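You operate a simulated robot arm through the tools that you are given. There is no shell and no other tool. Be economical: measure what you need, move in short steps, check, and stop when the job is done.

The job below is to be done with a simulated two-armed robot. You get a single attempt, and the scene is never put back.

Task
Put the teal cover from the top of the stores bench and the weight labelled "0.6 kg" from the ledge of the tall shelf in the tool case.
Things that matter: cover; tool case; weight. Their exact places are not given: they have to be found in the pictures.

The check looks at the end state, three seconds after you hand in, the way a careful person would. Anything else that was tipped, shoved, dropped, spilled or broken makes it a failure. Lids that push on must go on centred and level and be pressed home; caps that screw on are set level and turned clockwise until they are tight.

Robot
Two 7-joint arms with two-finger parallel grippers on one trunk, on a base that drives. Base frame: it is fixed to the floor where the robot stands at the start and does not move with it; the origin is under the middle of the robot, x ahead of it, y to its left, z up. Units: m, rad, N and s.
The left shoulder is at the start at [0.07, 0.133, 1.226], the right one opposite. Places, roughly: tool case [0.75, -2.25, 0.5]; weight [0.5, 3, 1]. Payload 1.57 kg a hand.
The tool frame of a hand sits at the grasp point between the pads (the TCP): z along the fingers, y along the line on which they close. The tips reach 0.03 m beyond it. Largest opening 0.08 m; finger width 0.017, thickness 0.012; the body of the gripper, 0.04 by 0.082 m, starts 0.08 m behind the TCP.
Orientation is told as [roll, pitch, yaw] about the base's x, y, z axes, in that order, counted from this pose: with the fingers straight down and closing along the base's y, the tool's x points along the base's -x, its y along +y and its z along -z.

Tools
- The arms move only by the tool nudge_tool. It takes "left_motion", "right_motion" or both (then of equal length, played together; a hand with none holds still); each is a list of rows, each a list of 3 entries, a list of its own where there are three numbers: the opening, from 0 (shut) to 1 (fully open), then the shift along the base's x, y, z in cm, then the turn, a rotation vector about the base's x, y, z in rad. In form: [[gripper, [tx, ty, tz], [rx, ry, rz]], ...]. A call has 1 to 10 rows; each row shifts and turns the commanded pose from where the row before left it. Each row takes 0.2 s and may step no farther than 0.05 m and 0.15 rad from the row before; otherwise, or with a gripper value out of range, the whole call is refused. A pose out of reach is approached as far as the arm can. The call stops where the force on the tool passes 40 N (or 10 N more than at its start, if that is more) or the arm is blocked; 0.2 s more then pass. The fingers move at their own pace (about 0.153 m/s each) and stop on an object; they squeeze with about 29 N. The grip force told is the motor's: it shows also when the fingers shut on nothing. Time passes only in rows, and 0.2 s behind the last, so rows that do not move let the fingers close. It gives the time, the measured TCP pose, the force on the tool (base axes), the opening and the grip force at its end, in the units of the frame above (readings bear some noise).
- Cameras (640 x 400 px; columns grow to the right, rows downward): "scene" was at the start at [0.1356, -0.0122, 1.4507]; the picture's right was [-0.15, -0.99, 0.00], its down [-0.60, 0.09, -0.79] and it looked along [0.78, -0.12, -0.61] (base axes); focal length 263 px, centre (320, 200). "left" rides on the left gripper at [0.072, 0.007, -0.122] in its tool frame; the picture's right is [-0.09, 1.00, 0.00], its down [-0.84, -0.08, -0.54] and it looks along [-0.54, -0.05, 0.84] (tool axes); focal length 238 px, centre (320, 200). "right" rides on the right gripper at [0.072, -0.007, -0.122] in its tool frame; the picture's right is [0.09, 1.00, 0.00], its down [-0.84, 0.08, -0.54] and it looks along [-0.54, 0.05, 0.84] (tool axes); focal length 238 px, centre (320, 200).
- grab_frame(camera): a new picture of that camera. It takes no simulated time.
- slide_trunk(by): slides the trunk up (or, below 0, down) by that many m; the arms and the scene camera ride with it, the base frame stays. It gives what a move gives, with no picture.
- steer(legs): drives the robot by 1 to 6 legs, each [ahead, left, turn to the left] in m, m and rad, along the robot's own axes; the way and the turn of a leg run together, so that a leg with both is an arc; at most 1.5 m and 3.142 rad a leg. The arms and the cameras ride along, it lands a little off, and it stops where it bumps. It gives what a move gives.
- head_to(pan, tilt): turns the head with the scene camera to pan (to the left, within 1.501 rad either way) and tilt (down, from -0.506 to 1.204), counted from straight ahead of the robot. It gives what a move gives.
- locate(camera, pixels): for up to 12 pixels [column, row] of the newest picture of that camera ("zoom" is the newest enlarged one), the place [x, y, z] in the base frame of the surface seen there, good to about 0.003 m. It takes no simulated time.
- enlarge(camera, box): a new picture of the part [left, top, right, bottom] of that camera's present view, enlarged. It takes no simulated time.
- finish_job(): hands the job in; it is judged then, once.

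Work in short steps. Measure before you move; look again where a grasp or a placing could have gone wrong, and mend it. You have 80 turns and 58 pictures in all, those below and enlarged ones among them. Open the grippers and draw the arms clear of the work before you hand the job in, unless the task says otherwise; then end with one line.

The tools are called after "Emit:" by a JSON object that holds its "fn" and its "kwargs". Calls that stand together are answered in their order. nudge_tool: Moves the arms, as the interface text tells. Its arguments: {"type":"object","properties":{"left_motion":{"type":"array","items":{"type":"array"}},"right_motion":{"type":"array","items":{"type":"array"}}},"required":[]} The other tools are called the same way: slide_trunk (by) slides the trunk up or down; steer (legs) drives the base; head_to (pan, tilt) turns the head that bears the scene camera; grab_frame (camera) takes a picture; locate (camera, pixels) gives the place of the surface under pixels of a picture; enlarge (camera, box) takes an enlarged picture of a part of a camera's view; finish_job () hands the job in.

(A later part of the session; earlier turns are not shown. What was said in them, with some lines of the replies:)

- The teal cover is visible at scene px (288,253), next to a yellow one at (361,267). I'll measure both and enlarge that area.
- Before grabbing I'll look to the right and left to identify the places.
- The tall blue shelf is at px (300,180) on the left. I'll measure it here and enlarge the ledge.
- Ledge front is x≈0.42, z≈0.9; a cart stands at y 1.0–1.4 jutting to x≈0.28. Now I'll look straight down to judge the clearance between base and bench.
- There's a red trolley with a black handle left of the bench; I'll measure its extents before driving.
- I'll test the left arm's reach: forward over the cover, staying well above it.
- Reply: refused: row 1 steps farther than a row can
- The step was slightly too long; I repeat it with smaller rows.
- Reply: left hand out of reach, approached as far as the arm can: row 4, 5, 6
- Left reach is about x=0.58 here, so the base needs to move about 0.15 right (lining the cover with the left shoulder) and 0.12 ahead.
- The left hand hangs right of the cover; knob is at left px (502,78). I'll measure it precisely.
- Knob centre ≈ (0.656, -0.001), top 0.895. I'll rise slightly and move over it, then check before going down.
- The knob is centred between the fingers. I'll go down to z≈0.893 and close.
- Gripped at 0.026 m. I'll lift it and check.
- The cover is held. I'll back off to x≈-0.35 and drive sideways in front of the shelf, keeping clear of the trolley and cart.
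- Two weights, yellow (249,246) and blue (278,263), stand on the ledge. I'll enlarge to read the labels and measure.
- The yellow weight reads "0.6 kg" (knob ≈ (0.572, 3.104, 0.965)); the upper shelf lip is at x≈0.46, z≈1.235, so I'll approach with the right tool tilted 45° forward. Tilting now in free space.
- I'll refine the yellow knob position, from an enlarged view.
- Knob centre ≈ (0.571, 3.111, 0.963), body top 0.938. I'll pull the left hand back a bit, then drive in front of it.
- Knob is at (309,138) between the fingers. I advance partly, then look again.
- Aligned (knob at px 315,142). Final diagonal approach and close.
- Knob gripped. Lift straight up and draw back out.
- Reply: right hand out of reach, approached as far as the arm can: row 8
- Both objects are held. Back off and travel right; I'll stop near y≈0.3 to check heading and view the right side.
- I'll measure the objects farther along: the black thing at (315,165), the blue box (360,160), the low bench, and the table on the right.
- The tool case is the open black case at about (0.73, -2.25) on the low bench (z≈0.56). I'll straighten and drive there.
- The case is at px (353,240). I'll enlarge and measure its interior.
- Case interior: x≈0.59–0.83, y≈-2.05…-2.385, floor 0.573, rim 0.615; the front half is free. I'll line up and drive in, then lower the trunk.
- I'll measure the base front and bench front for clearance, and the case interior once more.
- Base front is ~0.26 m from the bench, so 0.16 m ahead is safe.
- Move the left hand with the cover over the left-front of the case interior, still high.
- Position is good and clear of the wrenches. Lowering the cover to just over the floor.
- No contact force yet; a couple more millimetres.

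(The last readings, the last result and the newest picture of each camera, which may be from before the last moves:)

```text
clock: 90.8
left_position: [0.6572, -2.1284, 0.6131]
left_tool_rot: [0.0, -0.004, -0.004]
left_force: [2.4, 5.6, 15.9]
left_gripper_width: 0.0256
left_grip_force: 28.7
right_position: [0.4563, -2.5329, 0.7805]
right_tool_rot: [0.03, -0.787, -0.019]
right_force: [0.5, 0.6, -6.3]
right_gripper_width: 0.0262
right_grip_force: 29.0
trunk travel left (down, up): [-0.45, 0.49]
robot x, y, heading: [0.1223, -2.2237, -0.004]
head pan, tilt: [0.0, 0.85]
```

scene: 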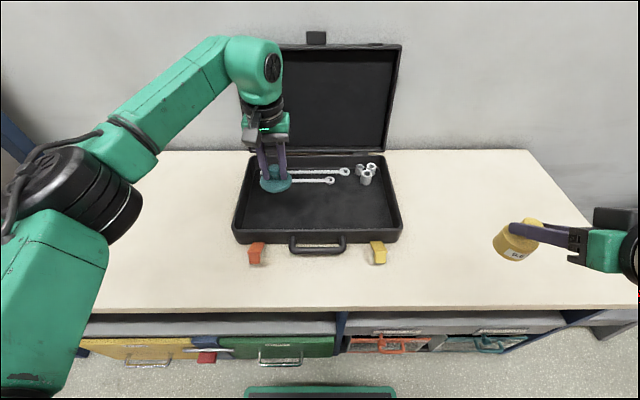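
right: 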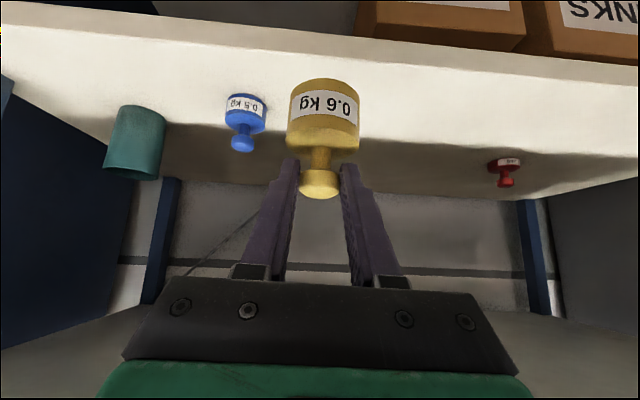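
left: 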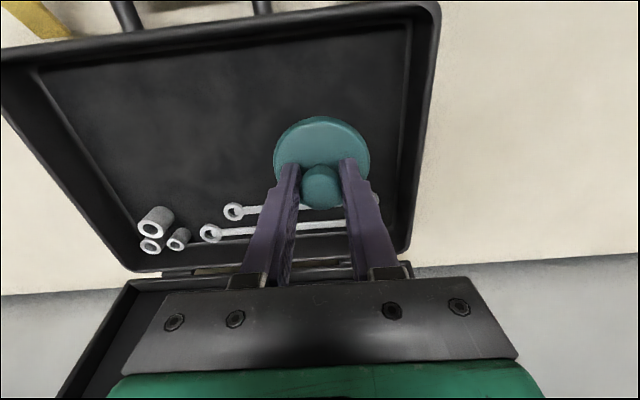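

Contact (≈16 N). Open, rise, and retract the left arm.

Emit:
{"fn": "nudge_tool", "kwargs": {"left_motion": [[0.7, [0, 0, 0.1], [0, 0, 0]], [0.7, [0, 0, 0], [0, 0, 0]], [0.7, [0, 0, 2], [0, 0, 0]], [0.7, [0, 0, 4], [0, 0, 0]], [0.7, [0, 0, 4.5], [0, 0, 0]], [0.7, [-4.5, 1, 1], [0, 0, 0]], [0.7, [-4.5, 1, 0], [0, 0, 0]], [0.7, [-4.5, 1, 0], [0, 0, 0]], [0.7, [-4.5, 1, 0], [0, 0, 0]], [0.7, [-4.5, 1, 0], [0, 0, 0]]]}}

Emit:
{"fn": "nudge_tool", "kwargs": {"left_motion": [[0.7, [-4.5, 0, 0], [0, 0, 0]], [0.7, [0, 0, 0], [0, 0, 0]]]}}

Emit:
{"fn": "nudge_tool", "kwargs": {"right_motion": [[0, [2.8, 3.3, -0.6], [0, 0, 0]], [0, [2.8, 3.3, -0.6], [0, 0, 0]], [0, [2.8, 3.3, -0.6], [0, 0, 0]], [0, [2.8, 3.3, -0.6], [0, 0, 0]], [0, [2.8, 3.3, -0.6], [0, 0, 0]], [0, [2.8, 3.3, -0.6], [0, 0, 0]], [0, [2.8, 3.3, -0.4], [0, 0, 0]], [0, [0, 0, 0], [0, 0, 0]]]}}

Emit:
{"fn": "grab_frame", "kwargs": {"camera": "scene"}}

Emit:
{"fn": "grab_frame", "kwargs": {"camera": "right"}}

```text
clock: 93.0
left_position: [0.4262, -2.0794, 0.7277]
left_tool_rot: [0.0, 0.0, -0.005]
left_force: [-0.1, 0.8, -0.7]
left_gripper_width: 0.0558
left_grip_force: 0.1
right_position: [0.4549, -2.5334, 0.7801]
right_tool_rot: [0.028, -0.786, -0.022]
right_force: [0.9, -0.4, -6.1]
right_gripper_width: 0.0262
right_grip_force: 28.9
trunk travel left (down, up): [-0.45, 0.49]
robot x, y, heading: [0.1179, -2.2179, -0.012]
head pan, tilt: [0.0, 0.85]
```

```text
clock: 93.6
left_position: [0.3846, -2.079, 0.7264]
left_tool_rot: [0.003, 0.002, -0.005]
left_force: [-0.6, 0.2, -0.4]
left_gripper_width: 0.056
left_grip_force: 0.1
right_position: [0.4569, -2.5336, 0.7808]
right_tool_rot: [0.029, -0.783, -0.019]
right_force: [-0.1, 0.2, -6.1]
right_gripper_width: 0.0262
right_grip_force: 29.1
trunk travel left (down, up): [-0.45, 0.49]
robot x, y, heading: [0.1166, -2.22, -0.003]
head pan, tilt: [0.0, 0.85]
```

```text
clock: 95.4
left_position: [0.3837, -2.0775, 0.7266]
left_tool_rot: [0.0, -0.001, -0.005]
left_force: [1.0, -0.1, 0.1]
left_gripper_width: 0.056
left_grip_force: 0.0
right_position: [0.6504, -2.3036, 0.7383]
right_tool_rot: [0.028, -0.783, -0.021]
right_force: [-1.0, -1.2, -5.6]
right_gripper_width: 0.0264
right_grip_force: 29.1
trunk travel left (down, up): [-0.45, 0.49]
robot x, y, heading: [0.119, -2.2204, -0.003]
head pan, tilt: [0.0, 0.85]
```

```text
29 pictures are left
```

scene: 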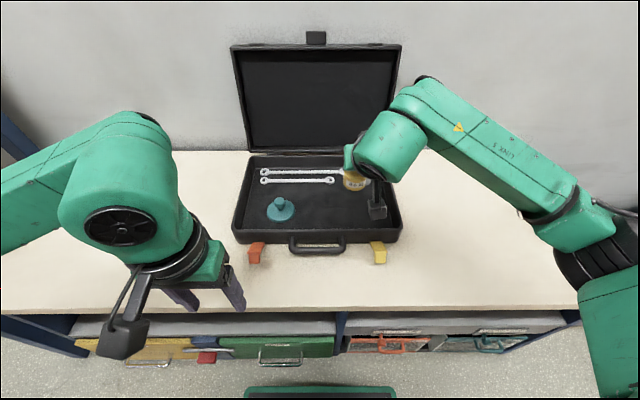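

```text
28 pictures are left
```

right: 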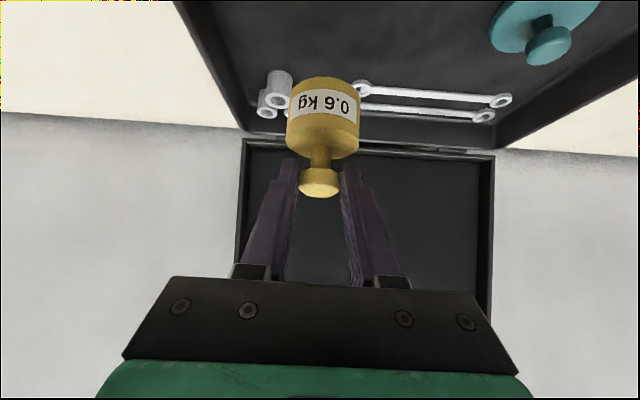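

The cover lies flat at (280,208). The weight hangs over the free right-front area; lowering it.

Emit:
{"fn": "nudge_tool", "kwargs": {"right_motion": [[0, [0, 0, -3], [0, 0, 0]], [0, [0, 0, -3], [0, 0, 0]], [0, [0, 0, -2.3], [0, 0, 0]], [0, [0, 0, -0.7], [0, 0, 0]], [0, [0, 0, 0], [0, 0, 0]]]}}

Emit:
{"fn": "grab_frame", "kwargs": {"camera": "right"}}

Emit:
{"fn": "grab_frame", "kwargs": {"camera": "scene"}}

```text
clock: 96.6
left_position: [0.3835, -2.0786, 0.7271]
left_tool_rot: [0.001, 0.0, -0.004]
left_force: [-0.1, 0.3, 0.0]
left_gripper_width: 0.056
left_grip_force: 0.1
right_position: [0.6512, -2.3025, 0.6488]
right_tool_rot: [0.027, -0.784, -0.021]
right_force: [0.8, 0.3, -6.1]
right_gripper_width: 0.0262
right_grip_force: 28.7
trunk travel left (down, up): [-0.45, 0.49]
robot x, y, heading: [0.1191, -2.2214, -0.008]
head pan, tilt: [0.0, 0.85]
```

```text
27 pictures are left
```

right: 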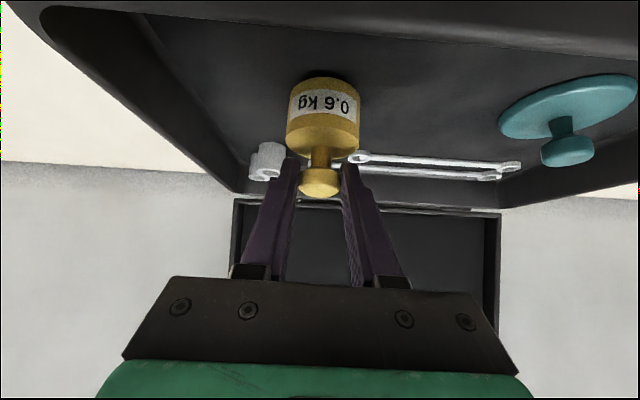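

```text
26 pictures are left
```

scene: 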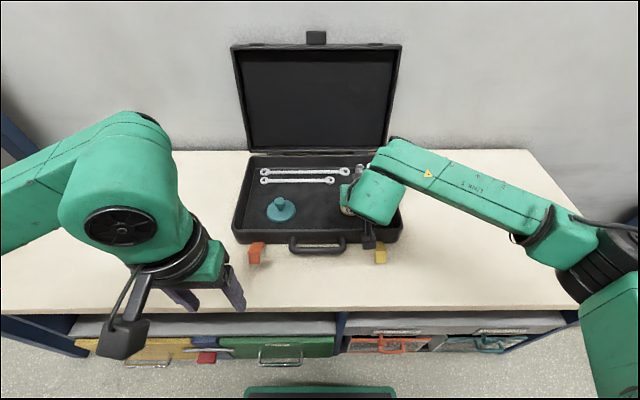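

Still hanging (−6 N). I'll lower in small steps until it takes up the load.

Emit:
{"fn": "nudge_tool", "kwargs": {"right_motion": [[0, [0, 0, -0.3], [0, 0, 0]], [0, [0, 0, -0.2], [0, 0, 0]], [0, [0, 0, 0], [0, 0, 0]]]}}

```text
clock: 97.4
left_position: [0.3837, -2.0789, 0.7264]
left_tool_rot: [0.001, 0.002, -0.005]
left_force: [-0.3, -0.1, -0.6]
left_gripper_width: 0.0562
left_grip_force: 0.1
right_position: [0.6509, -2.3019, 0.6445]
right_tool_rot: [0.029, -0.786, -0.022]
right_force: [-0.6, -0.1, -5.3]
right_gripper_width: 0.0264
right_grip_force: 29.1
trunk travel left (down, up): [-0.45, 0.49]
robot x, y, heading: [0.1178, -2.2222, -0.008]
head pan, tilt: [0.0, 0.85]
```

Not down yet; two more small steps.

Emit:
{"fn": "nudge_tool", "kwargs": {"right_motion": [[0, [0, 0, -0.15], [0, 0, 0]], [0, [0, 0, -0.1], [0, 0, 0]], [0, [0, 0, 0], [0, 0, 0]]]}}

```text
clock: 98.2
left_position: [0.3855, -2.0795, 0.7269]
left_tool_rot: [-0.001, 0.0, -0.006]
left_force: [0.3, 0.0, -0.4]
left_gripper_width: 0.0559
left_grip_force: 0.1
right_position: [0.6513, -2.3015, 0.6437]
right_tool_rot: [0.029, -0.789, -0.019]
right_force: [1.6, -0.7, -1.3]
right_gripper_width: 0.0264
right_grip_force: 29.3
trunk travel left (down, up): [-0.45, 0.49]
robot x, y, heading: [0.1204, -2.2233, -0.005]
head pan, tilt: [0.0, 0.85]
```

The load is being taken. A last millimetre, then open and withdraw along the tool axis.

Emit:
{"fn": "nudge_tool", "kwargs": {"right_motion": [[0, [0, 0, -0.1], [0, 0, 0]], [0, [0, 0, 0], [0, 0, 0]], [0.65, [0, 0, 0], [0, 0, 0]], [0.65, [0, 0, 0], [0, 0, 0]], [0.65, [-1.5, 0, 1.5], [0, 0, 0]], [0.65, [-2.5, 0, 2.5], [0, 0, 0]], [0.65, [-3, 0, 3], [0, 0, 0]], [0.65, [-3, -1, 3], [0, 0, 0]], [0.65, [-2, -4, 1], [0, 0, 0]], [0.65, [-2, -4, 0], [0, 0, 0]]]}}

Emit:
{"fn": "nudge_tool", "kwargs": {"right_motion": [[0.65, [-2, -4, 0], [0, 0, 0]], [0.65, [-2, -4, 0], [0, 0, 0]], [0.65, [-2, -4, 0], [0, 0, 0]], [0.65, [0, 0, 0], [0, 0, 0]]]}}

Emit:
{"fn": "enlarge", "kwargs": {"camera": "scene", "box": [215, 130, 420, 258]}}

Emit:
{"fn": "grab_frame", "kwargs": {"camera": "scene"}}

```text
clock: 100.4
left_position: [0.383, -2.0777, 0.7263]
left_tool_rot: [-0.003, -0.002, -0.006]
left_force: [-0.3, 0.0, 0.1]
left_gripper_width: 0.0561
left_grip_force: 0.0
right_position: [0.511, -2.3856, 0.7559]
right_tool_rot: [0.015, -0.786, -0.005]
right_force: [0.2, -1.2, 0.0]
right_gripper_width: 0.0521
right_grip_force: 0.0
right hand out of reach, approached as far as the arm can: row 10
trunk travel left (down, up): [-0.45, 0.49]
robot x, y, heading: [0.1172, -2.2212, -0.006]
head pan, tilt: [0.0, 0.85]
```

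```text
clock: 101.4
left_position: [0.3831, -2.0784, 0.7265]
left_tool_rot: [0.001, 0.0, -0.005]
left_force: [0.4, 0.7, 0.5]
left_gripper_width: 0.056
left_grip_force: 0.0
right_position: [0.5112, -2.4263, 0.7577]
right_tool_rot: [0.028, -0.783, -0.02]
right_force: [-0.2, -0.8, 0.2]
right_gripper_width: 0.0519
right_grip_force: 0.0
right hand out of reach, approached as far as the arm can: row 1, 2, 3
trunk travel left (down, up): [-0.45, 0.49]
robot x, y, heading: [0.1171, -2.2239, -0.012]
head pan, tilt: [0.0, 0.85]
```

```text
3.12 times, centred on (318, 194) of scene
```

zoom: 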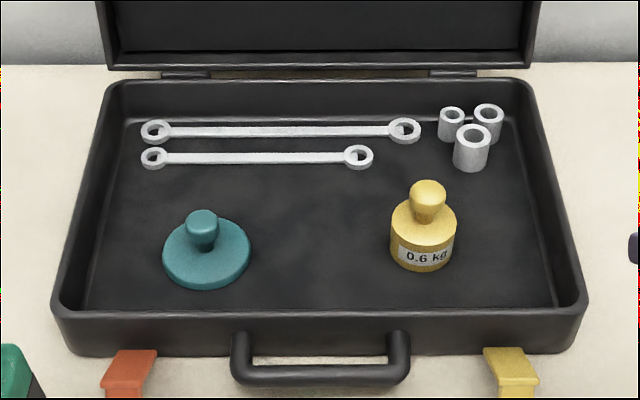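

```text
24 pictures are left
```

scene: 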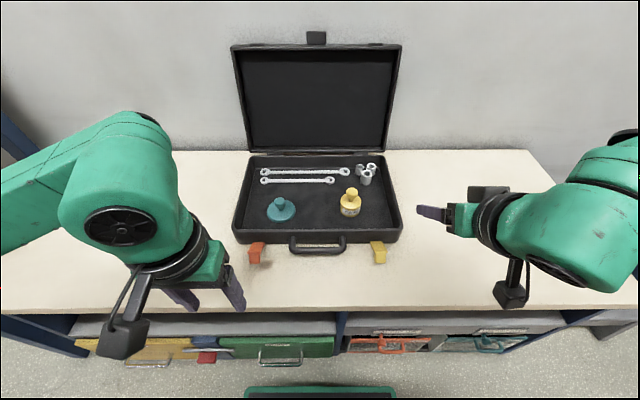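

Both objects stand upright in the case and nothing was disturbed. I'll back the robot away, then open the grippers fully.

Emit:
{"fn": "steer", "kwargs": {"legs": [[-0.35, 0, 0]]}}

Emit:
{"fn": "nudge_tool", "kwargs": {"left_motion": [[1, [0, 0, 0], [0, 0, 0]], [1, [0, 0, 0], [0, 0, 0]]], "right_motion": [[1, [0, 0, 0], [0, 0, 0]], [1, [0, 0, 0], [0, 0, 0]]]}}

Emit:
{"fn": "grab_frame", "kwargs": {"camera": "scene"}}

```text
clock: 103.7
left_position: [0.0349, -2.0766, 0.7265]
left_tool_rot: [0.0, 0.001, -0.005]
left_force: [0.0, -0.1, 1.4]
left_gripper_width: 0.0559
left_grip_force: 0.1
right_position: [0.1635, -2.4248, 0.7585]
right_tool_rot: [0.03, -0.783, -0.021]
right_force: [-0.1, 0.8, -0.1]
right_gripper_width: 0.0521
right_grip_force: 0.1
trunk travel left (down, up): [-0.45, 0.49]
robot x, y, heading: [-0.2282, -2.2203, -0.003]
head pan, tilt: [0.0, 0.85]
```

```text
clock: 104.3
left_position: [0.0363, -2.0755, 0.7275]
left_tool_rot: [0.001, 0.0, -0.006]
left_force: [-0.2, -0.6, -0.3]
left_gripper_width: 0.0798
left_grip_force: 0.0
right_position: [0.1631, -2.4238, 0.7574]
right_tool_rot: [0.028, -0.783, -0.02]
right_force: [-0.5, -0.3, -0.3]
right_gripper_width: 0.0799
right_grip_force: 0.0
trunk travel left (down, up): [-0.45, 0.49]
robot x, y, heading: [-0.2271, -2.2198, -0.005]
head pan, tilt: [0.0, 0.85]
```

```text
23 pictures are left
```

scene: 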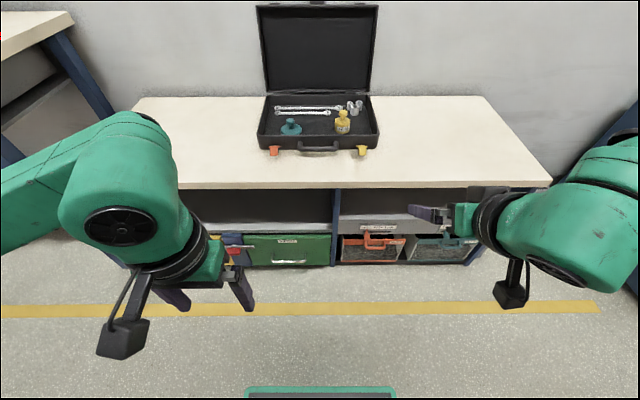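

All is in place, the arms are clear and the grippers open; handing in.

Emit:
{"fn": "finish_job", "kwargs": {}}

```text
The job is handed in.
```

The teal cover and the 0.6 kg weight are both upright in the tool case, and I saw nothing else moved or knocked over.
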